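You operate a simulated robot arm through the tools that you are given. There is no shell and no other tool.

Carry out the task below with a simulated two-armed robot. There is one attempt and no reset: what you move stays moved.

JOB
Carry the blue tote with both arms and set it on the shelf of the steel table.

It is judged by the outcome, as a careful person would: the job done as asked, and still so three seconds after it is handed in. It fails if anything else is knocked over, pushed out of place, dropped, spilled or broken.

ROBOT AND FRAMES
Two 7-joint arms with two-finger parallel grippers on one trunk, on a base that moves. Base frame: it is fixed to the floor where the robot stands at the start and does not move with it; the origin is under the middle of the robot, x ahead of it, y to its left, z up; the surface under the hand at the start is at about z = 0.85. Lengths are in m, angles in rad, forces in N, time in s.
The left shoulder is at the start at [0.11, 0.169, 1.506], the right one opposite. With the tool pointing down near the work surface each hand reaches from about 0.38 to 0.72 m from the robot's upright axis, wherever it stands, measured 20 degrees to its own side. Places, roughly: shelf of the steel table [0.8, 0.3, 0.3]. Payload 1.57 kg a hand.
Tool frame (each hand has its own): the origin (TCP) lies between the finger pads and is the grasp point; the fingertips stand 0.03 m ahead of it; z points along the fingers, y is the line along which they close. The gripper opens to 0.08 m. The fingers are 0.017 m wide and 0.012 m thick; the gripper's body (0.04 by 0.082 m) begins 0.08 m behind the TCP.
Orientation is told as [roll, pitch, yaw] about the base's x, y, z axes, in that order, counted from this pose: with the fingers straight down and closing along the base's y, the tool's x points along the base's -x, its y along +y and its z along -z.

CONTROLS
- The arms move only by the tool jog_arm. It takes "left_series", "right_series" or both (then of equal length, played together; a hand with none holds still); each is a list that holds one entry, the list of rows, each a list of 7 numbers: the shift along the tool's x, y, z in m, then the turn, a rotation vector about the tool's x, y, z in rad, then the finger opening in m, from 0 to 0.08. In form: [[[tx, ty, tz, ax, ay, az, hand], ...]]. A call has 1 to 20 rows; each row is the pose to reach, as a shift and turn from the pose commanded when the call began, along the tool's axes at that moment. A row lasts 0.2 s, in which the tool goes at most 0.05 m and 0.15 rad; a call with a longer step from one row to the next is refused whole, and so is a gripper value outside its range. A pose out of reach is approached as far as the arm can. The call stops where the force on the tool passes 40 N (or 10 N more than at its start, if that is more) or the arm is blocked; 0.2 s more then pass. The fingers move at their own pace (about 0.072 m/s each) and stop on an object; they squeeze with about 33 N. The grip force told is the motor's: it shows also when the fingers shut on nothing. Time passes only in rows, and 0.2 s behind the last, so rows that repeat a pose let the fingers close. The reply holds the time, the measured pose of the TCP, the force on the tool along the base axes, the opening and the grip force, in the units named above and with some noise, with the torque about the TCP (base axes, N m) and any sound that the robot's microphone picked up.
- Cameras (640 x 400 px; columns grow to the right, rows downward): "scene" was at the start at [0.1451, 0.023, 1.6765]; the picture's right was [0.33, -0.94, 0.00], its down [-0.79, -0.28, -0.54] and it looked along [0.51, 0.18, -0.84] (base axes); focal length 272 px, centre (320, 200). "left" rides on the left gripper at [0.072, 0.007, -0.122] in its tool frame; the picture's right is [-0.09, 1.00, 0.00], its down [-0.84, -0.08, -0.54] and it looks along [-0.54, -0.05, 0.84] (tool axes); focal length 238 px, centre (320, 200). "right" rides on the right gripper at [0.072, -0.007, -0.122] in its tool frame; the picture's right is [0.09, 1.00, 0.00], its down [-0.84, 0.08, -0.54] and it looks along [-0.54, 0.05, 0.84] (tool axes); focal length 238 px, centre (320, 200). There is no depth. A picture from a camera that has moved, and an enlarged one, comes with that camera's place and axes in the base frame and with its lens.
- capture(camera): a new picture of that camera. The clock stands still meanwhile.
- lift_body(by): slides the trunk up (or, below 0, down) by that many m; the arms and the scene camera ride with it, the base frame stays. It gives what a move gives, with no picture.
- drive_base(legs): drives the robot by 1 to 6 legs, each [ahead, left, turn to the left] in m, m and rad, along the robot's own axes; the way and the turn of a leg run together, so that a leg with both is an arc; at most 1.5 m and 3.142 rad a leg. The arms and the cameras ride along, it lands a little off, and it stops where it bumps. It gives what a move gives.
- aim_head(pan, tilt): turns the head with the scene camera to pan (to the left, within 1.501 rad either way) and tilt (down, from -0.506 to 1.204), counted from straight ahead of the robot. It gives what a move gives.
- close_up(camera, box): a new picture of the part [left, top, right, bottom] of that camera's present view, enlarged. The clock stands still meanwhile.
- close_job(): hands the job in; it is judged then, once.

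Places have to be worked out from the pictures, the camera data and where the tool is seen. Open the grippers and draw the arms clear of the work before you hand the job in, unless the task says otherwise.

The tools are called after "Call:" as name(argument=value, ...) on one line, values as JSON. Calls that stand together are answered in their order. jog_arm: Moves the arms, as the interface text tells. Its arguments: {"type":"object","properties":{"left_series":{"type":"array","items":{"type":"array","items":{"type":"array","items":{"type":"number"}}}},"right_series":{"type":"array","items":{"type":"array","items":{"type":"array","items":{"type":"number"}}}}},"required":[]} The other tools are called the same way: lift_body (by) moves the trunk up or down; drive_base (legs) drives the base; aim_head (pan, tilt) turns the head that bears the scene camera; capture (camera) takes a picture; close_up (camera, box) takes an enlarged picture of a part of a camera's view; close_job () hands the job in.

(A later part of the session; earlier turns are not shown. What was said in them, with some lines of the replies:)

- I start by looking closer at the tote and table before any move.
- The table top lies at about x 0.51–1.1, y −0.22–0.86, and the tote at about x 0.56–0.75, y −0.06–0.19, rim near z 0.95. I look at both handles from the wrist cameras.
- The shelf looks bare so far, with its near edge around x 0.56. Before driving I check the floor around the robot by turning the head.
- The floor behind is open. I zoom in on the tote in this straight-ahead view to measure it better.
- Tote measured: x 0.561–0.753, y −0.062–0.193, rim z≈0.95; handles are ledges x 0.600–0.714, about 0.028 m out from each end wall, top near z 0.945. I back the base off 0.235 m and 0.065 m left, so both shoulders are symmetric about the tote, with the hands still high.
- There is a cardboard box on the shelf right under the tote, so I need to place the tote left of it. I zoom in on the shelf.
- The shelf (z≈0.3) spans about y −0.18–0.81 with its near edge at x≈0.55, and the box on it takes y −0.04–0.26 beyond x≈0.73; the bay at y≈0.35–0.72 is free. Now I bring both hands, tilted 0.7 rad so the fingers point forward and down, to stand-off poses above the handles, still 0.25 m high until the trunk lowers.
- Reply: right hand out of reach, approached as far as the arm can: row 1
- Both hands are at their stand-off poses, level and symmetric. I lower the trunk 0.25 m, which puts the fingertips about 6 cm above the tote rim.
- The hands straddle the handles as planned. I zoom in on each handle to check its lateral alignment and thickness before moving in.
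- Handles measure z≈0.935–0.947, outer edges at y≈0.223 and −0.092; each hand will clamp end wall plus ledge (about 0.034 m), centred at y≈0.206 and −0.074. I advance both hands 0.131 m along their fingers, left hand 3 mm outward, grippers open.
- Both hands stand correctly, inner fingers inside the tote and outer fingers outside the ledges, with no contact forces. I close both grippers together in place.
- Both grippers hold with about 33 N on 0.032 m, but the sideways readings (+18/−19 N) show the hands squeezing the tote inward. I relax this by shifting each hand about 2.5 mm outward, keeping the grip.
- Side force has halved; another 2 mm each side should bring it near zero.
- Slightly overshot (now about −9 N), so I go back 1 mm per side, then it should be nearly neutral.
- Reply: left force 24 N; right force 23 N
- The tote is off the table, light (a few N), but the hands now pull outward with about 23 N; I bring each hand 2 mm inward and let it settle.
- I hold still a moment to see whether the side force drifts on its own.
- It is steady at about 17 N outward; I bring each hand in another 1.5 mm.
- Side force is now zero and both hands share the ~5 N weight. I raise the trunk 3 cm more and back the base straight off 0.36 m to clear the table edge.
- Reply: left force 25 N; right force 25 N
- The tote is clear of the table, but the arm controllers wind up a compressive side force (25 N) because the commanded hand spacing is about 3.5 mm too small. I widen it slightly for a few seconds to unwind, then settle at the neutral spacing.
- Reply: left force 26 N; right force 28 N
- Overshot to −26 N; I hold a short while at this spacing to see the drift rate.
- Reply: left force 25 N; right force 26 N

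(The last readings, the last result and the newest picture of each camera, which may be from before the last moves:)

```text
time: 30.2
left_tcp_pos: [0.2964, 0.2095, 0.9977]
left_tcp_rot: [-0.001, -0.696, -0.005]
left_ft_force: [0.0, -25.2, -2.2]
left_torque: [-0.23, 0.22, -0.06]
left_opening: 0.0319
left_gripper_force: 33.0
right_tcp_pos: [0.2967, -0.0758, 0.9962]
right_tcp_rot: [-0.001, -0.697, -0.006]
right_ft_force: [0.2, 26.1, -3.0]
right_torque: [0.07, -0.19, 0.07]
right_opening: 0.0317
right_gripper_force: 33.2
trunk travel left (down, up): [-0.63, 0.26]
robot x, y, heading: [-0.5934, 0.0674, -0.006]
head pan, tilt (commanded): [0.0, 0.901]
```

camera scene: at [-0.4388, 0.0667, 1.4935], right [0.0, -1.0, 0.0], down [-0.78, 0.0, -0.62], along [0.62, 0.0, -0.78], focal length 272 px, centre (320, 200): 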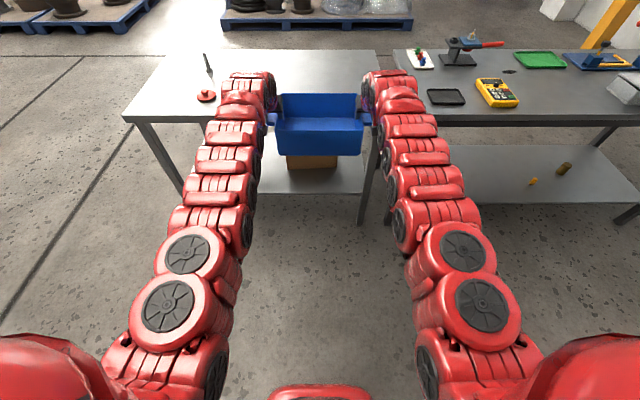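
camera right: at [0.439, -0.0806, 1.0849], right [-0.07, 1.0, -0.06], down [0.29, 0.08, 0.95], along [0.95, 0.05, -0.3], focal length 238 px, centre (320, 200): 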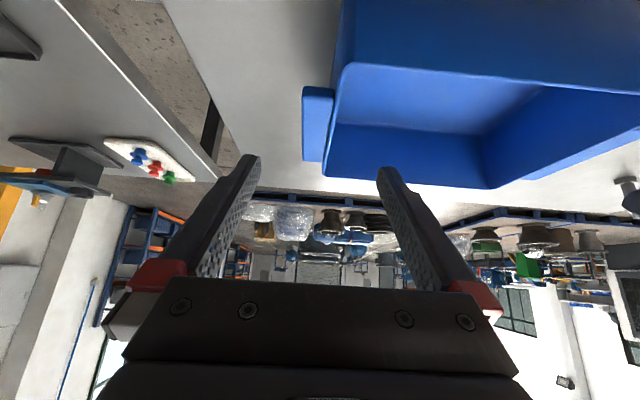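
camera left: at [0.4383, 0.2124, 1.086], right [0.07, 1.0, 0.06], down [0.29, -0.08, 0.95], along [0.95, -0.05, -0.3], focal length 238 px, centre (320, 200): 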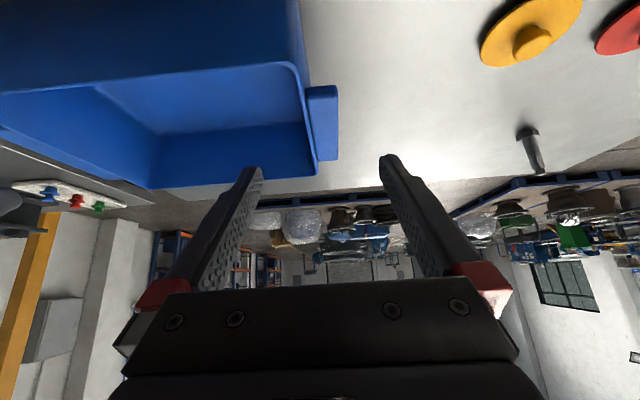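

Drift is small here; I narrow each side 0.5 mm more and watch for about a second and a half.

Call:
jog_arm(left_series=[[[0, -0.0005, 0, 0, 0, 0, 0], [0, -0.0005, 0, 0, 0, 0, 0], [0, -0.0005, 0, 0, 0, 0, 0], [0, -0.0005, 0, 0, 0, 0, 0], [0, -0.0005, 0, 0, 0, 0, 0], [0, -0.0005, 0, 0, 0, 0, 0]]], right_series=[[[0, 0.0005, 0, 0, 0, 0, 0], [0, 0.0005, 0, 0, 0, 0, 0], [0, 0.0005, 0, 0, 0, 0, 0], [0, 0.0005, 0, 0, 0, 0, 0], [0, 0.0005, 0, 0, 0, 0, 0], [0, 0.0005, 0, 0, 0, 0, 0]]])

```text
time: 31.6
left_tcp_pos: [0.2972, 0.2076, 0.9968]
left_tcp_rot: [-0.001, -0.698, -0.003]
left_ft_force: [1.0, -21.4, -2.2]
left_torque: [-0.31, -0.1, -0.05]
left_opening: 0.032
left_gripper_force: 32.6
right_tcp_pos: [0.297, -0.0761, 0.9958]
right_tcp_rot: [-0.001, -0.699, -0.005]
right_ft_force: [-0.4, 22.9, -1.2]
right_torque: [0.34, 0.12, 0.26]
right_opening: 0.0317
right_gripper_force: 32.5
trunk travel left (down, up): [-0.63, 0.26]
robot x, y, heading: [-0.5947, 0.0645, -0.005]
head pan, tilt (commanded): [0.0, 0.901]
```

It now relaxes slowly towards zero, so I carry on. I drive 0.463 m to the left to line the tote up with the free shelf bay at y≈0.53.

Call:
drive_base(legs=[[0.0, 0.23, 0.0], [0.0, 0.233, 0.0]])

Call:
capture(camera="scene")

```text
time: 34.7
left_tcp_pos: [0.2996, 0.6723, 0.998]
left_tcp_rot: [0.0, -0.698, -0.003]
left_ft_force: [0.4, -21.0, -2.4]
left_torque: [-0.21, 0.01, -0.17]
left_opening: 0.032
left_gripper_force: 33.2
right_tcp_pos: [0.2992, 0.3883, 0.9962]
right_tcp_rot: [0.0, -0.699, -0.003]
right_ft_force: [-1.3, 20.4, -2.5]
right_torque: [0.28, 0.0, 0.35]
right_opening: 0.0316
right_gripper_force: 32.8
trunk travel left (down, up): [-0.63, 0.26]
robot x, y, heading: [-0.5927, 0.5315, 0.001]
head pan, tilt (commanded): [0.0, 0.901]
```

```text
taken
camera scene: at [-0.4369, 0.5305, 1.4935], right [0.0, -1.0, 0.0], down [-0.78, 0.0, -0.62], along [0.62, 0.0, -0.78], focal length 272 px, centre (320, 200)
```

scene: 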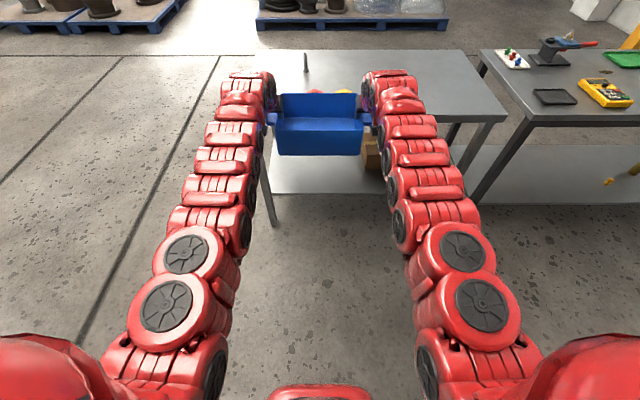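

Now at y≈0.53 with the tote still firmly held. I lower the trunk in front of the table, first 0.35 m, and check the view of the shelf.

Call:
lift_body(by=-0.35)

Call:
aim_head(pan=0.0, tilt=0.5)

Call:
capture(camera="scene")

Call:
capture(camera="left")

Call:
capture(camera="right")

```text
time: 38.1
left_tcp_pos: [0.2979, 0.673, 0.6476]
left_tcp_rot: [-0.001, -0.698, -0.003]
left_ft_force: [0.6, -0.4, -2.8]
left_torque: [-0.25, 0.12, -0.16]
left_opening: 0.0318
left_gripper_force: 33.1
right_tcp_pos: [0.2988, 0.3883, 0.6464]
right_tcp_rot: [0.0, -0.7, -0.004]
right_ft_force: [-1.0, 1.5, -2.4]
right_torque: [0.25, -0.09, 0.39]
right_opening: 0.0319
right_gripper_force: 32.7
trunk travel left (down, up): [-0.28, 0.61]
robot x, y, heading: [-0.5966, 0.5321, -0.007]
head pan, tilt (commanded): [0.0, 0.901]
```

```text
time: 39.0
left_tcp_pos: [0.2986, 0.6716, 0.6476]
left_tcp_rot: [0.001, -0.698, -0.004]
left_ft_force: [0.3, -1.5, -3.2]
left_torque: [-0.25, 0.0, -0.15]
left_opening: 0.0318
left_gripper_force: 33.0
right_tcp_pos: [0.2977, 0.3883, 0.6466]
right_tcp_rot: [0.001, -0.697, -0.005]
right_ft_force: [-1.2, 2.1, -2.5]
right_torque: [0.27, 0.04, 0.34]
right_opening: 0.0319
right_gripper_force: 33.5
trunk travel left (down, up): [-0.28, 0.61]
robot x, y, heading: [-0.5967, 0.5323, -0.001]
head pan, tilt (commanded): [0.0, 0.499]
```

```text
taken
camera scene: at [-0.4217, 0.5302, 1.1772], right [0.0, -1.0, 0.0], down [-0.48, 0.0, -0.88], along [0.88, 0.0, -0.48], focal length 272 px, centre (320, 200)
```

scene: 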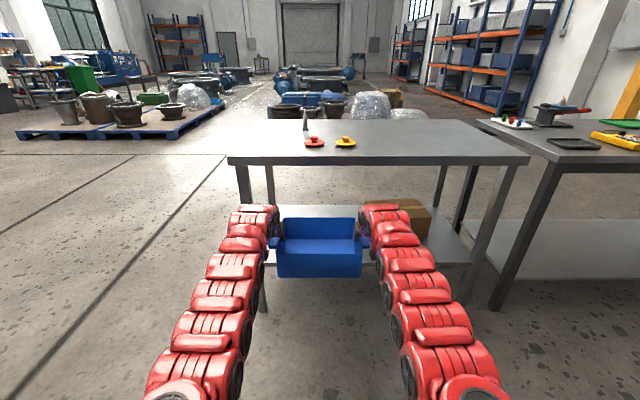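

```text
taken
camera left: at [0.1644, 0.6803, 0.6951], right [0.07, 1.0, 0.06], down [0.29, -0.08, 0.95], along [0.95, -0.05, -0.3], focal length 238 px, centre (320, 200)
```

left: 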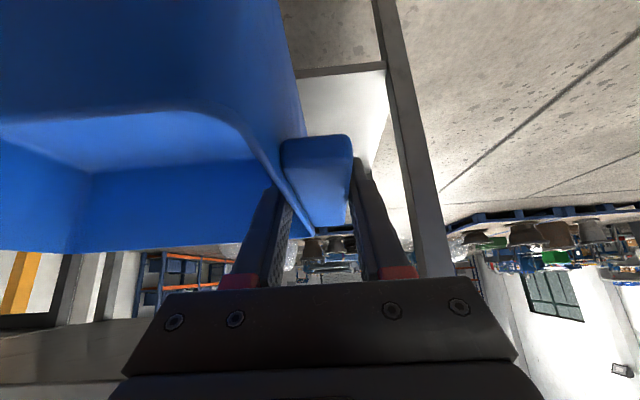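

```text
taken
camera right: at [0.165, 0.3819, 0.6943], right [-0.07, 1.0, -0.06], down [0.29, 0.08, 0.95], along [0.95, 0.05, -0.3], focal length 238 px, centre (320, 200)
```

right: 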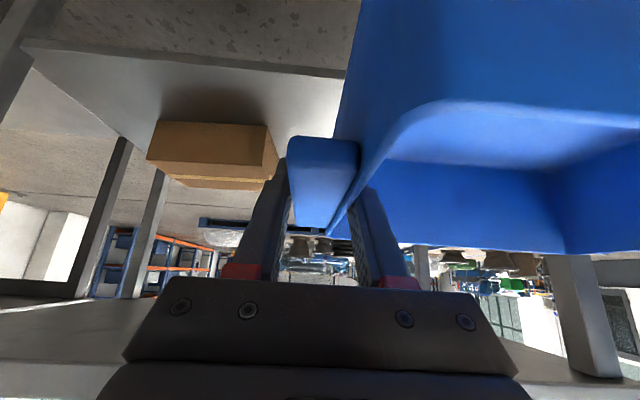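

The side force has settled to about zero. The shelf's near edge triangulates to x≈0.548, z≈0.305; the box's near-left corner is at about (0.745, 0.254). I lower 0.19 m more so the tote bottom is about 6 cm above shelf level, and look again.

Call:
lift_body(by=-0.19)

Call:
aim_head(pan=0.0, tilt=0.35)

Call:
capture(camera="scene")

Call:
capture(camera="left")

Call:
capture(camera="right")

```text
time: 41.0
left_tcp_pos: [0.2985, 0.6743, 0.4583]
left_tcp_rot: [0.002, -0.7, -0.003]
left_ft_force: [0.1, -0.4, -1.9]
left_torque: [-0.18, 0.01, -0.17]
left_opening: 0.0316
left_gripper_force: 33.0
right_tcp_pos: [0.297, 0.39, 0.4557]
right_tcp_rot: [0.001, -0.701, -0.004]
right_ft_force: [-0.6, 3.1, -2.2]
right_torque: [0.32, 0.01, 0.36]
right_opening: 0.0317
right_gripper_force: 32.9
trunk travel left (down, up): [-0.09, 0.8]
robot x, y, heading: [-0.591, 0.5267, -0.001]
head pan, tilt (commanded): [0.0, 0.499]
```

```text
time: 41.8
left_tcp_pos: [0.2973, 0.6727, 0.4579]
left_tcp_rot: [0.003, -0.699, -0.003]
left_ft_force: [1.2, -1.8, -3.1]
left_torque: [-0.16, -0.06, -0.14]
left_opening: 0.0318
left_gripper_force: 33.8
right_tcp_pos: [0.297, 0.39, 0.4569]
right_tcp_rot: [0.0, -0.699, -0.002]
right_ft_force: [-0.2, 1.2, -2.0]
right_torque: [0.35, 0.08, 0.36]
right_opening: 0.0319
right_gripper_force: 33.0
trunk travel left (down, up): [-0.09, 0.8]
robot x, y, heading: [-0.5941, 0.53, -0.002]
head pan, tilt (commanded): [0.0, 0.351]
```

```text
taken
camera scene: at [-0.4197, 0.5302, 1.001], right [0.0, -1.0, 0.0], down [-0.34, 0.0, -0.94], along [0.94, 0.0, -0.34], focal length 272 px, centre (320, 200)
```

scene: 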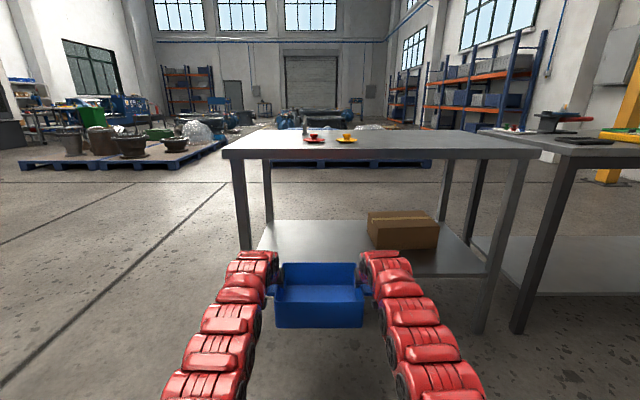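

```text
taken
camera left: at [0.1642, 0.6803, 0.505], right [0.07, 1.0, 0.06], down [0.29, -0.08, 0.95], along [0.95, -0.05, -0.3], focal length 238 px, centre (320, 200)
```

left: 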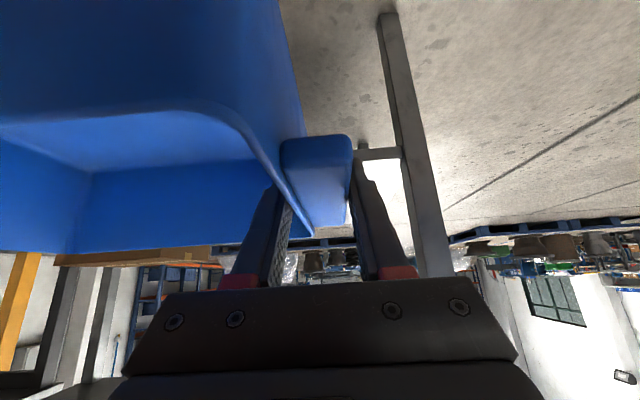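

```text
taken
camera right: at [0.1648, 0.3819, 0.5042], right [-0.07, 1.0, -0.06], down [0.29, 0.08, 0.95], along [0.95, 0.05, -0.3], focal length 238 px, centre (320, 200)
```

right: 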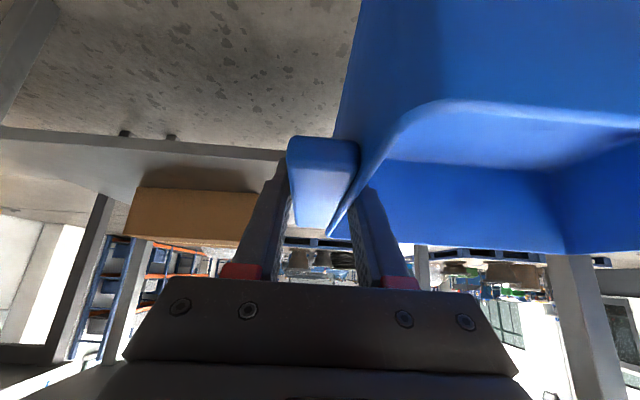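

The whole shelf now shows, with only the box on it. I zoom in to pin down the shelf height, tabletop underside and legs.

Call:
close_up(camera="scene", box=[210, 120, 410, 245])

Call:
close_up(camera="scene", box=[220, 215, 540, 345])

Call:
close_up(camera="right", box=[0, 100, 320, 300])

Call:
close_up(camera="left", box=[300, 0, 480, 280])

```text
3.20 times, centred on (310, 182) of scene
camera zoom: at [-0.4197, 0.5302, 1.001], right [0.0, -1.0, 0.0], down [-0.34, 0.0, -0.94], along [0.94, 0.0, -0.34], focal length 871 px, centre (352, 256)
```

zoom: 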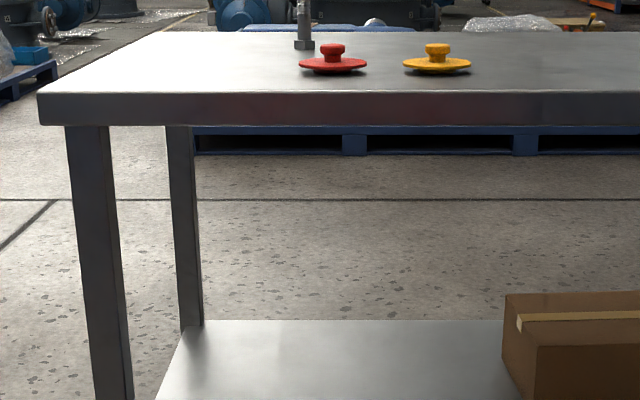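

```text
2.00 times, centred on (380, 280) of scene
camera zoom: at [-0.4197, 0.5302, 1.001], right [0.0, -1.0, 0.0], down [-0.34, 0.0, -0.94], along [0.94, 0.0, -0.34], focal length 544 px, centre (200, 40)
```

zoom: 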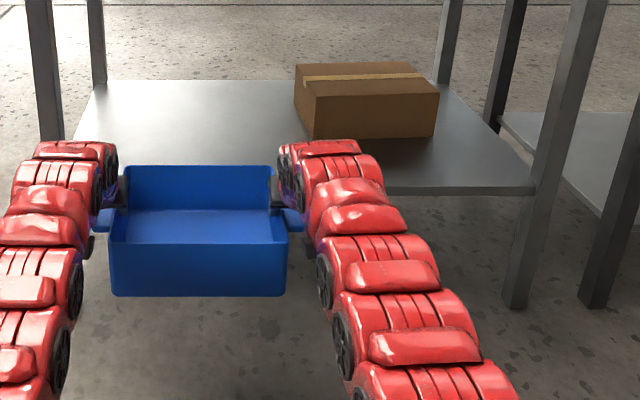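

```text
2.00 times, centred on (160, 200) of right
camera zoom: at [0.1648, 0.3819, 0.5042], right [-0.07, 1.0, -0.06], down [0.29, 0.08, 0.95], along [0.95, 0.05, -0.3], focal length 477 px, centre (640, 200)
```

zoom: 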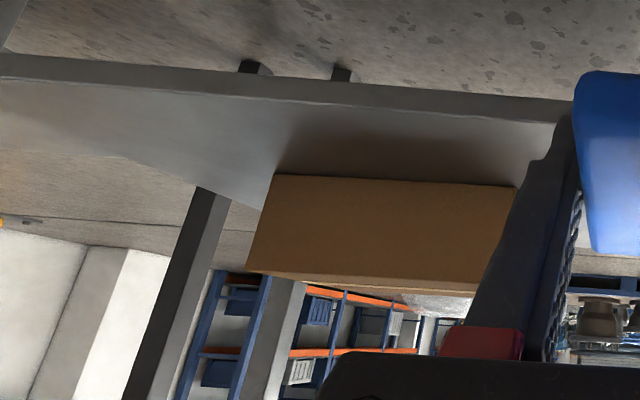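

```text
1.43 times, centred on (390, 140) of left
camera zoom: at [0.1642, 0.6803, 0.505], right [0.07, 1.0, 0.06], down [0.29, -0.08, 0.95], along [0.95, -0.05, -0.3], focal length 340 px, centre (220, 286)
```

zoom: 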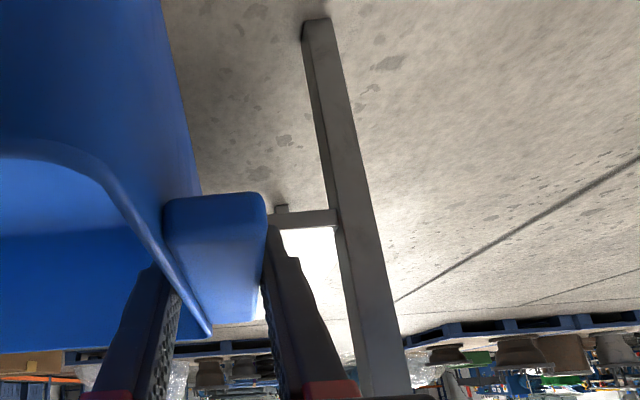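

Shelf top is about z 0.315, tabletop underside 0.81, left leg inner face y≈0.81; the arms reach out only to y≈0.34–0.73, so the path is clear. I drive forward 0.2 m first.

Call:
drive_base(legs=[[0.2, 0.0, 0.0]])

Call:
capture(camera="scene")

Call:
capture(camera="left")

Call:
capture(camera="right")

```text
time: 43.4
left_tcp_pos: [0.4994, 0.6733, 0.457]
left_tcp_rot: [0.003, -0.696, -0.002]
left_ft_force: [0.7, -0.8, -3.4]
left_torque: [-0.23, -0.05, -0.18]
left_opening: 0.0318
left_gripper_force: 33.1
right_tcp_pos: [0.4996, 0.3887, 0.4546]
right_tcp_rot: [0.001, -0.697, -0.004]
right_ft_force: [-0.7, 1.6, -2.2]
right_torque: [0.34, 0.06, 0.37]
right_opening: 0.0318
right_gripper_force: 33.1
trunk travel left (down, up): [-0.09, 0.8]
robot x, y, heading: [-0.3877, 0.5277, -0.003]
head pan, tilt (commanded): [0.0, 0.351]
```

```text
taken
camera scene: at [-0.2175, 0.5299, 1.0009], right [0.0, -1.0, 0.0], down [-0.34, 0.0, -0.94], along [0.94, 0.0, -0.34], focal length 272 px, centre (320, 200)
```

scene: 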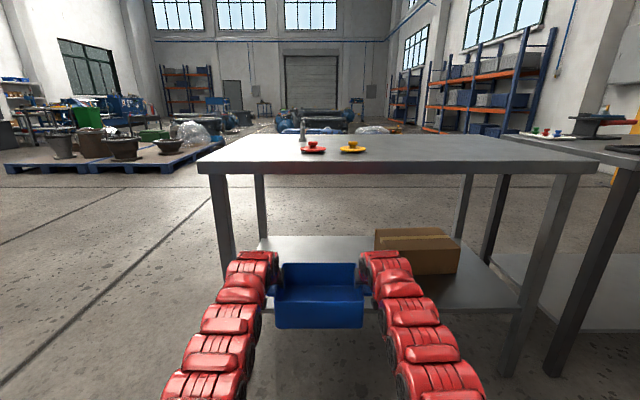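

```text
taken
camera left: at [0.3661, 0.6803, 0.5047], right [0.07, 1.0, 0.06], down [0.29, -0.08, 0.95], along [0.95, -0.05, -0.3], focal length 238 px, centre (320, 200)
```

left: 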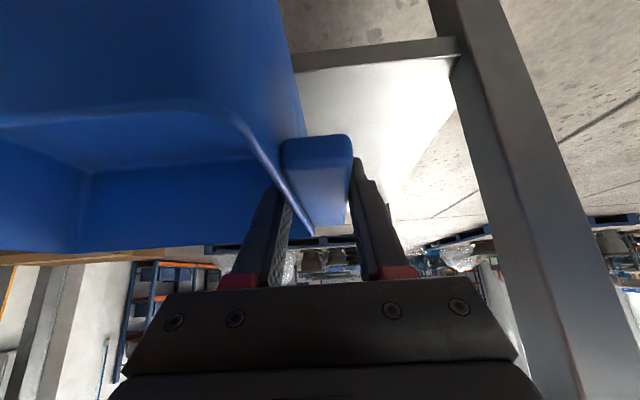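

```text
taken
camera right: at [0.3669, 0.3819, 0.5039], right [-0.07, 1.0, -0.06], down [0.29, 0.08, 0.95], along [0.95, 0.05, -0.3], focal length 238 px, centre (320, 200)
```

right: 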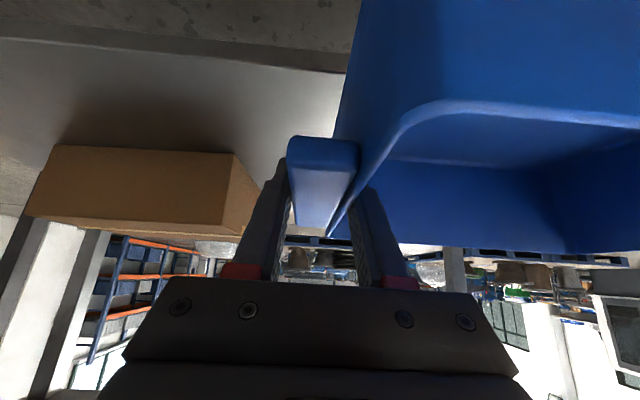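

The tote's leading part is over the shelf with roughly 5 cm clearance, and leg and box are well clear of the hands. I drive the remaining 0.2 m forward.

Call:
drive_base(legs=[[0.2, 0.0, 0.0]])

Call:
capture(camera="scene")

Call:
capture(camera="left")

Call:
capture(camera="right")

```text
time: 45.0
left_tcp_pos: [0.6992, 0.6721, 0.4574]
left_tcp_rot: [0.002, -0.698, -0.004]
left_ft_force: [0.2, -1.8, -4.0]
left_torque: [-0.17, -0.13, -0.02]
left_opening: 0.0317
left_gripper_force: 32.9
right_tcp_pos: [0.699, 0.3868, 0.4564]
right_tcp_rot: [0.001, -0.701, -0.005]
right_ft_force: [-1.1, 0.5, -1.4]
right_torque: [0.36, 0.16, 0.37]
right_opening: 0.0319
right_gripper_force: 32.5
trunk travel left (down, up): [-0.09, 0.8]
robot x, y, heading: [-0.194, 0.5306, -0.005]
head pan, tilt (commanded): [0.0, 0.351]
```

```text
taken
camera scene: at [-0.0171, 0.5292, 1.0009], right [0.0, -1.0, 0.0], down [-0.34, 0.0, -0.94], along [0.94, 0.0, -0.34], focal length 272 px, centre (320, 200)
```

scene: 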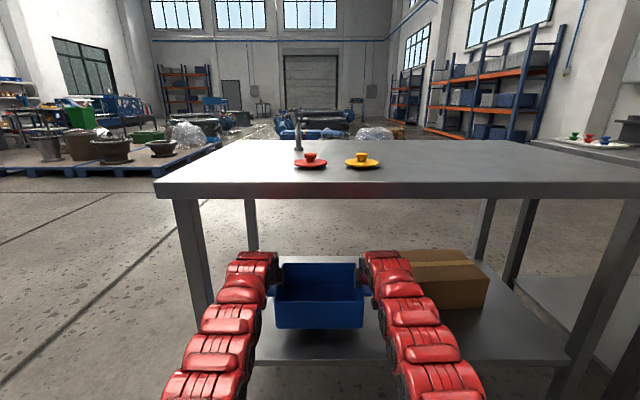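

```text
taken
camera left: at [0.5666, 0.6791, 0.5046], right [0.07, 1.0, 0.06], down [0.29, -0.08, 0.95], along [0.95, -0.05, -0.3], focal length 238 px, centre (320, 200)
```

left: 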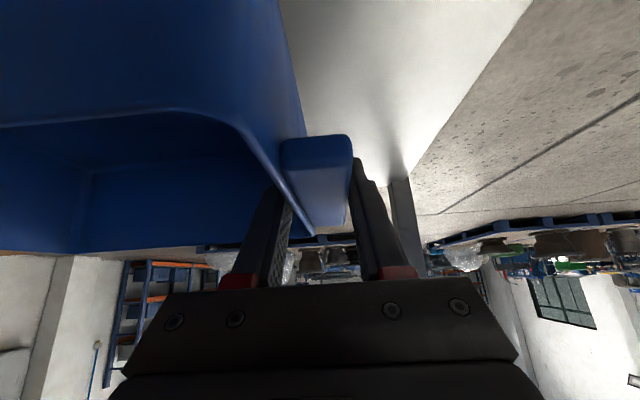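

```text
taken
camera right: at [0.5671, 0.3808, 0.5038], right [-0.07, 1.0, -0.06], down [0.29, 0.08, 0.95], along [0.95, 0.05, -0.3], focal length 238 px, centre (320, 200)
```

right: 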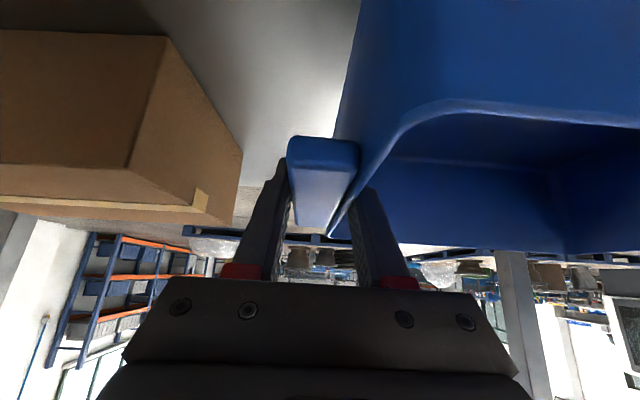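

Tote is over the free bay (near wall x≈0.60, shelf edge 0.545). I lower the trunk 4 cm, leaving about 1.5 cm for a gentle set-down with the arms.

Call:
lift_body(by=-0.04)

Call:
close_up(camera="scene", box=[230, 240, 410, 380])

```text
time: 45.8
left_tcp_pos: [0.6998, 0.6714, 0.4186]
left_tcp_rot: [0.003, -0.699, -0.002]
left_ft_force: [1.0, -0.2, -2.1]
left_torque: [-0.19, 0.02, -0.06]
left_opening: 0.0317
left_gripper_force: 32.8
right_tcp_pos: [0.7004, 0.3881, 0.4163]
right_tcp_rot: [0.001, -0.699, -0.006]
right_ft_force: [-1.3, 0.3, -2.0]
right_torque: [0.29, -0.01, 0.32]
right_opening: 0.0319
right_gripper_force: 33.2
trunk travel left (down, up): [-0.05, 0.84]
robot x, y, heading: [-0.1853, 0.5317, -0.004]
head pan, tilt (commanded): [0.0, 0.351]
```

```text
2.86 times, centred on (320, 310) of scene
camera zoom: at [-0.0177, 0.5292, 0.9611], right [0.0, -1.0, 0.0], down [-0.34, 0.0, -0.94], along [0.94, 0.0, -0.34], focal length 778 px, centre (320, -114)
```

zoom: 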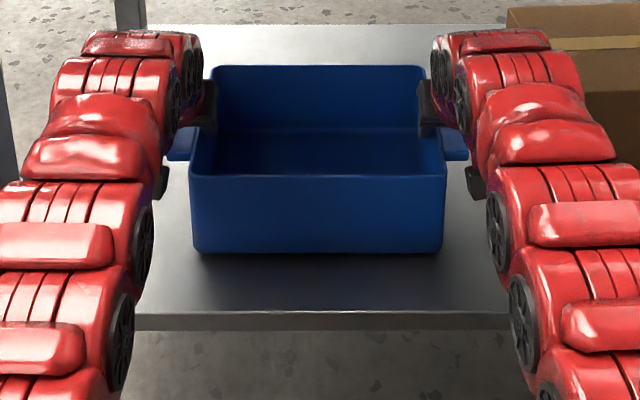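

Tote bottom is about 2 cm above the shelf. I lower both hands 14 mm vertically in small steps and check forces.

Call:
jog_arm(left_series=[[[0.0013, 0, 0.0015, 0, 0, 0, 0], [0.0026, 0, 0.0031, 0, 0, 0, 0], [0.0039, 0, 0.0046, 0, 0, 0, 0], [0.0052, 0, 0.0061, 0, 0, 0, 0], [0.0064, 0, 0.0076, 0, 0, 0, 0], [0.0077, 0, 0.0092, 0, 0, 0, 0], [0.009, 0, 0.0107, 0, 0, 0, 0]]], right_series=[[[0.0013, 0, 0.0015, 0, 0, 0, 0], [0.0026, 0, 0.0031, 0, 0, 0, 0], [0.0039, 0, 0.0046, 0, 0, 0, 0], [0.0052, 0, 0.0061, 0, 0, 0, 0], [0.0064, 0, 0.0076, 0, 0, 0, 0], [0.0077, 0, 0.0092, 0, 0, 0, 0], [0.009, 0, 0.0107, 0, 0, 0, 0]]])

```text
time: 47.4
left_tcp_pos: [0.6997, 0.6719, 0.413]
left_tcp_rot: [0.0, -0.712, -0.004]
left_ft_force: [3.3, -0.5, 24.3]
left_torque: [-0.19, -0.03, -0.21]
left_opening: 0.0316
left_gripper_force: 33.5
right_tcp_pos: [0.7003, 0.3875, 0.4116]
right_tcp_rot: [0.001, -0.712, -0.006]
right_ft_force: [9.1, -0.8, 22.0]
right_torque: [0.24, -0.11, 0.29]
right_opening: 0.0317
right_gripper_force: 33.2
trunk travel left (down, up): [-0.05, 0.84]
robot x, y, heading: [-0.191, 0.5265, -0.008]
head pan, tilt (commanded): [0.0, 0.351]
```

Contact: both hands read about +23 N upward at TCP z≈0.412, so the tote rests on the shelf (z≈0.325). I ease the downward command by 7 mm to unload, then look.

Call:
jog_arm(left_series=[[[-0.0022, 0, -0.0027, 0, 0, 0, 0], [-0.0045, 0, -0.0054, 0, 0, 0, 0], [-0.0045, 0, -0.0054, 0, 0, 0, 0]]], right_series=[[[-0.0022, 0, -0.0027, 0, 0, 0, 0], [-0.0045, 0, -0.0054, 0, 0, 0, 0], [-0.0045, 0, -0.0054, 0, 0, 0, 0]]])

Call:
close_up(camera="scene", box=[230, 240, 410, 380])

Call:
capture(camera="left")

Call:
capture(camera="right")

```text
time: 48.2
left_tcp_pos: [0.6989, 0.6715, 0.4108]
left_tcp_rot: [0.001, -0.698, -0.003]
left_ft_force: [6.1, -2.5, 11.0]
left_torque: [-0.27, -0.3, -0.05]
left_opening: 0.0318
left_gripper_force: 33.3
right_tcp_pos: [0.6986, 0.3887, 0.4096]
right_tcp_rot: [0.001, -0.698, -0.007]
right_ft_force: [-0.5, 0.3, 7.0]
right_torque: [0.26, -0.36, 0.2]
right_opening: 0.0319
right_gripper_force: 33.3
trunk travel left (down, up): [-0.05, 0.84]
robot x, y, heading: [-0.191, 0.5305, -0.001]
head pan, tilt (commanded): [0.0, 0.351]
```

```text
2.86 times, centred on (320, 310) of scene
camera zoom: at [-0.0199, 0.5291, 0.9613], right [0.0, -1.0, 0.0], down [-0.34, 0.0, -0.94], along [0.94, 0.0, -0.34], focal length 778 px, centre (320, -114)
```

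zoom: 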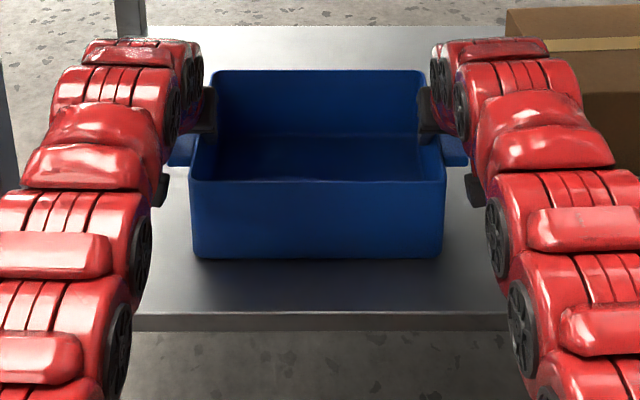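

```text
taken
camera left: at [0.565, 0.6792, 0.4592], right [0.07, 1.0, 0.06], down [0.29, -0.08, 0.95], along [0.95, -0.05, -0.3], focal length 238 px, centre (320, 200)
```

left: 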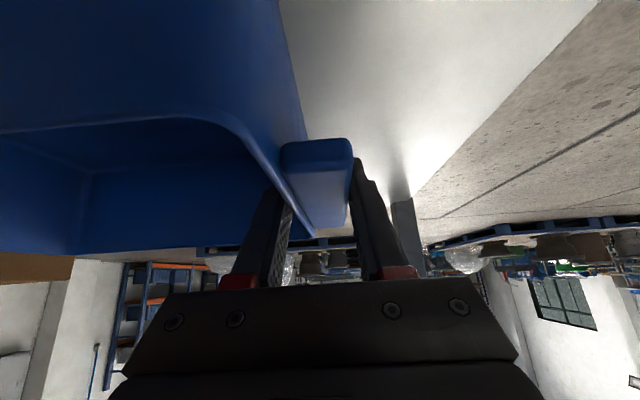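

```text
taken
camera right: at [0.5653, 0.3807, 0.4582], right [-0.07, 1.0, -0.06], down [0.29, 0.08, 0.95], along [0.95, 0.05, -0.3], focal length 238 px, centre (320, 200)
```

right: 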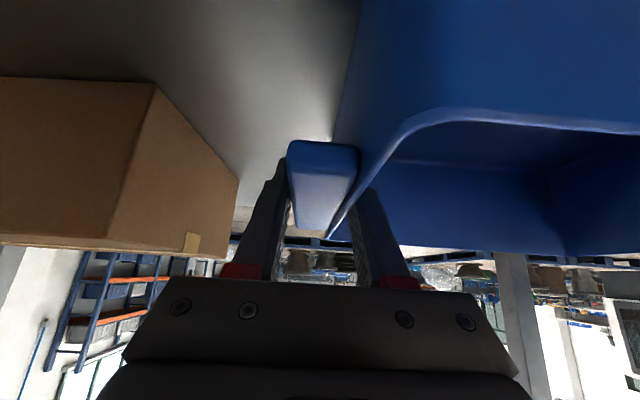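

The tote sits flush on the shelf with light downward pressure. I open both grippers in place.

Call:
jog_arm(left_series=[[[0, 0, 0, 0, 0, 0, 0.04], [0, 0, 0, 0, 0, 0, 0.055], [0, 0, 0, 0, 0, 0, 0.07], [0, 0, 0, 0, 0, 0, 0.08], [0, 0, 0, 0, 0, 0, 0.08], [0, 0, 0, 0, 0, 0, 0.08]]], right_series=[[[0, 0, 0, 0, 0, 0, 0.04], [0, 0, 0, 0, 0, 0, 0.055], [0, 0, 0, 0, 0, 0, 0.07], [0, 0, 0, 0, 0, 0, 0.08], [0, 0, 0, 0, 0, 0, 0.08], [0, 0, 0, 0, 0, 0, 0.08]]])

Call:
capture(camera="left")

Call:
capture(camera="right")

Call:
close_up(camera="scene", box=[230, 240, 410, 380])

```text
time: 49.6
left_tcp_pos: [0.7001, 0.6723, 0.4106]
left_tcp_rot: [0.001, -0.697, -0.003]
left_ft_force: [-0.3, 0.1, -0.4]
left_torque: [0.02, -0.01, 0.0]
left_opening: 0.08
left_gripper_force: 0.0
right_tcp_pos: [0.6991, 0.3874, 0.4107]
right_tcp_rot: [0.0, -0.701, -0.004]
right_ft_force: [0.1, -0.3, 0.5]
right_torque: [0.0, 0.01, 0.0]
right_opening: 0.0798
right_gripper_force: 0.0
trunk travel left (down, up): [-0.05, 0.84]
robot x, y, heading: [-0.1868, 0.5279, -0.004]
head pan, tilt (commanded): [0.0, 0.351]
```

```text
taken
camera left: at [0.5661, 0.6796, 0.4583], right [0.07, 1.0, 0.06], down [0.29, -0.08, 0.95], along [0.95, -0.05, -0.3], focal length 238 px, centre (320, 200)
```

left: 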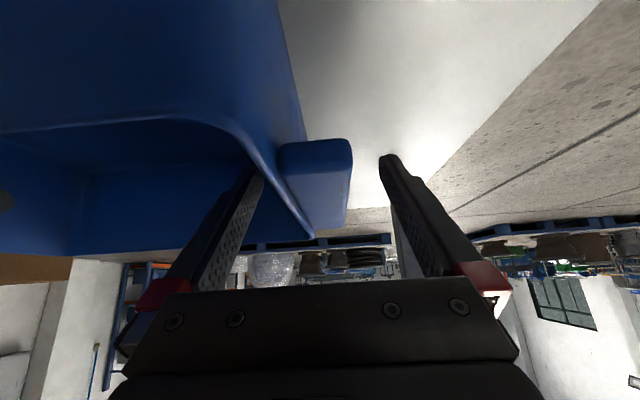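

```text
taken
camera right: at [0.5667, 0.3807, 0.4577], right [-0.07, 1.0, -0.06], down [0.29, 0.08, 0.95], along [0.95, 0.05, -0.3], focal length 238 px, centre (320, 200)
```

right: 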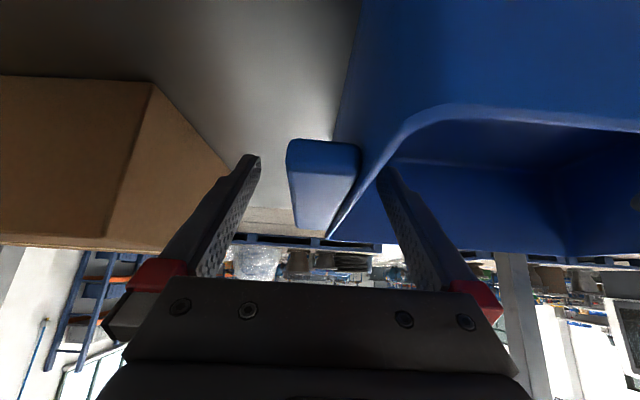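

```text
2.86 times, centred on (320, 310) of scene
camera zoom: at [-0.0179, 0.5292, 0.9611], right [0.0, -1.0, 0.0], down [-0.34, 0.0, -0.94], along [0.94, 0.0, -0.34], focal length 778 px, centre (320, -114)
```

zoom: 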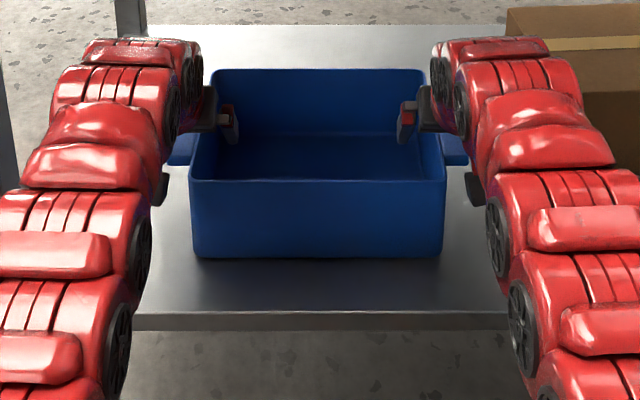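

Both hands are free (forces zero) and the tote stays put. I withdraw along the finger direction by 0.10 m, lifting the tips above the rim.

Call:
jog_arm(left_series=[[[0, 0, -0.0125, 0, 0, 0, 0.08], [0, 0, -0.025, 0, 0, 0, 0.08], [0, 0, -0.0375, 0, 0, 0, 0.08], [0, 0, -0.05, 0, 0, 0, 0.08], [0, 0, -0.0625, 0, 0, 0, 0.08], [0, 0, -0.075, 0, 0, 0, 0.08], [0, 0, -0.0875, 0, 0, 0, 0.08], [0, 0, -0.1, 0, 0, 0, 0.08], [0, 0, -0.1, 0, 0, 0, 0.08]]], right_series=[[[0, 0, -0.0125, 0, 0, 0, 0.08], [0, 0, -0.025, 0, 0, 0, 0.08], [0, 0, -0.0375, 0, 0, 0, 0.08], [0, 0, -0.05, 0, 0, 0, 0.08], [0, 0, -0.0625, 0, 0, 0, 0.08], [0, 0, -0.075, 0, 0, 0, 0.08], [0, 0, -0.0875, 0, 0, 0, 0.08], [0, 0, -0.1, 0, 0, 0, 0.08], [0, 0, -0.1, 0, 0, 0, 0.08]]])

Call:
capture(camera="scene")

Call:
capture(camera="left")

Call:
capture(camera="right")

```text
time: 51.6
left_tcp_pos: [0.6358, 0.6728, 0.4875]
left_tcp_rot: [0.001, -0.7, -0.004]
left_ft_force: [-0.3, 1.1, -0.3]
left_torque: [-0.01, -0.03, -0.01]
left_opening: 0.08
left_gripper_force: 0.1
right_tcp_pos: [0.6352, 0.3873, 0.4874]
right_tcp_rot: [0.0, -0.698, -0.003]
right_ft_force: [-0.4, 0.2, -0.1]
right_torque: [-0.03, -0.01, 0.01]
right_opening: 0.0799
right_gripper_force: 0.1
trunk travel left (down, up): [-0.05, 0.84]
robot x, y, heading: [-0.1909, 0.5322, -0.006]
head pan, tilt (commanded): [0.0, 0.351]
```

```text
taken
camera scene: at [-0.018, 0.5292, 0.9611], right [0.0, -1.0, 0.0], down [-0.34, 0.0, -0.94], along [0.94, 0.0, -0.34], focal length 272 px, centre (320, 200)
```

scene: 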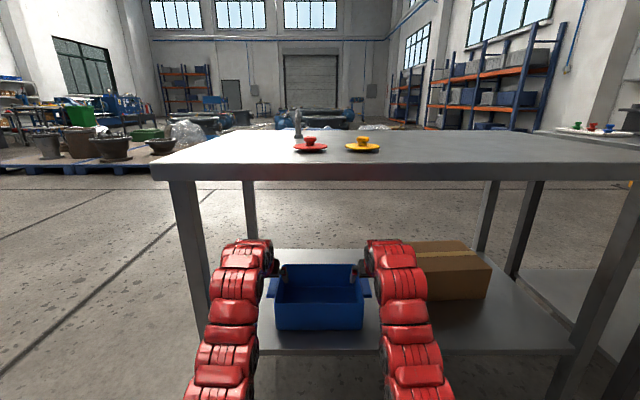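

```text
taken
camera left: at [0.5021, 0.6794, 0.5354], right [0.07, 1.0, 0.06], down [0.29, -0.08, 0.95], along [0.95, -0.05, -0.3], focal length 238 px, centre (320, 200)
```

left: 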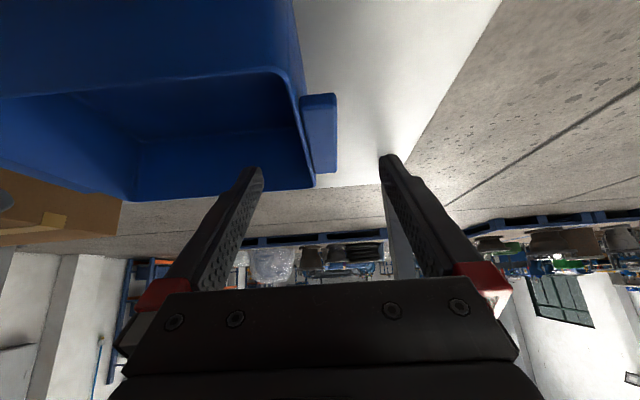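

```text
taken
camera right: at [0.502, 0.381, 0.5346], right [-0.07, 1.0, -0.06], down [0.29, 0.08, 0.95], along [0.95, 0.05, -0.3], focal length 238 px, centre (320, 200)
```

right: 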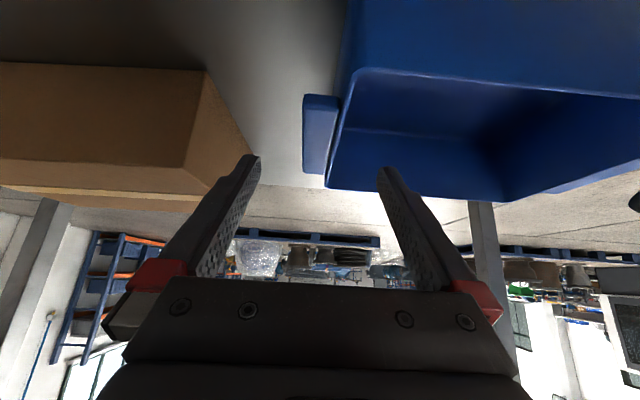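

Fingertips are now above the rim and clear. I back the base straight out 0.42 m, over floor already traversed, and inspect the result.

Call:
drive_base(legs=[[-0.21, 0.0, 0.0], [-0.21, 0.0, 0.0]])

Call:
capture(camera="scene")

Call:
close_up(camera="scene", box=[210, 190, 530, 350])

Call:
capture(camera="left")

Call:
capture(camera="right")

```text
time: 54.5
left_tcp_pos: [0.2161, 0.675, 0.4873]
left_tcp_rot: [0.002, -0.7, 0.0]
left_ft_force: [0.1, 0.0, 0.6]
left_torque: [-0.01, 0.0, 0.02]
left_opening: 0.0802
left_gripper_force: 0.1
right_tcp_pos: [0.2163, 0.3912, 0.4871]
right_tcp_rot: [0.0, -0.7, -0.003]
right_ft_force: [0.0, -0.4, 0.5]
right_torque: [0.02, 0.01, -0.01]
right_opening: 0.0801
right_gripper_force: 0.1
trunk travel left (down, up): [-0.05, 0.84]
robot x, y, heading: [-0.6082, 0.5307, -0.0]
head pan, tilt (commanded): [0.0, 0.351]
```

```text
taken
camera scene: at [-0.4369, 0.5301, 0.9612], right [0.0, -1.0, 0.0], down [-0.34, 0.0, -0.94], along [0.94, 0.0, -0.34], focal length 272 px, centre (320, 200)
```

scene: 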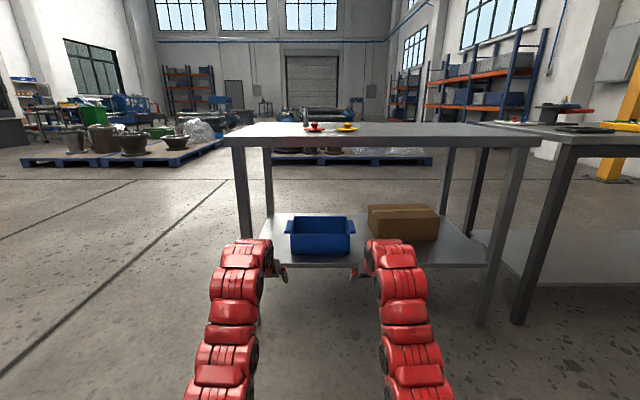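

```text
2.00 times, centred on (370, 270) of scene
camera zoom: at [-0.4369, 0.5301, 0.9612], right [0.0, -1.0, 0.0], down [-0.34, 0.0, -0.94], along [0.94, 0.0, -0.34], focal length 544 px, centre (220, 60)
```

zoom: 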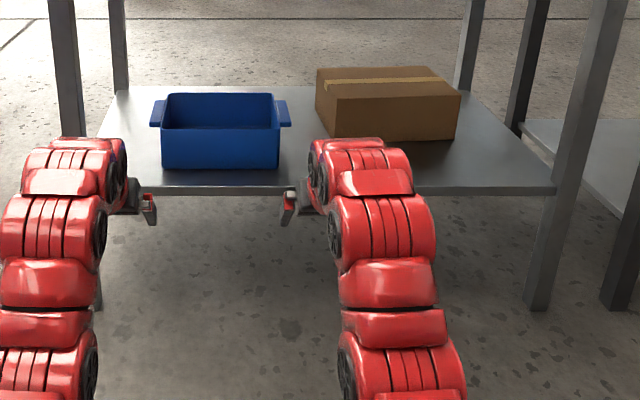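

```text
taken
camera left: at [0.0828, 0.6818, 0.5355], right [0.07, 1.0, 0.06], down [0.29, -0.08, 0.95], along [0.95, -0.05, -0.3], focal length 238 px, centre (320, 200)
```

left: 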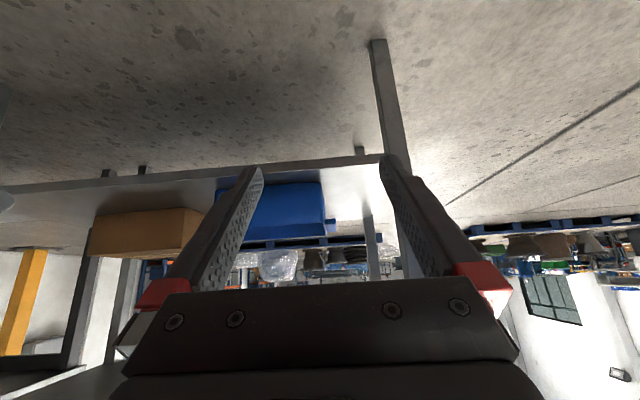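

```text
taken
camera right: at [0.0837, 0.3835, 0.5346], right [-0.07, 1.0, -0.06], down [0.29, 0.08, 0.95], along [0.95, 0.05, -0.3], focal length 238 px, centre (320, 200)
```

right: 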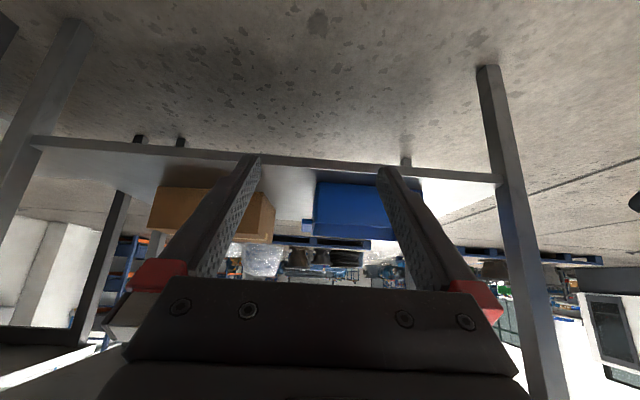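

The tote stands flat on the shelf left of the box, fully supported; the box and the items on the table top are where they were, and both open hands are clear of the table. I hand the job in.

Call:
close_job()

```text
The job is handed in.
```

The blue tote is on the shelf of the steel table, carried there with both arms, and I've handed the job in.

It stands level at about x 0.70, y 0.53, to the left of the cardboard box that was already on the shelf. In the last pictures the box and the parts on the table top looked undisturbed. Both grippers are open, and the base has backed about 0.4 m out from under the table.

The hands pulled and pushed sideways on the tote with up to about 28 N while carrying it. That settled to near zero before it went under the table, and the grip never slipped.
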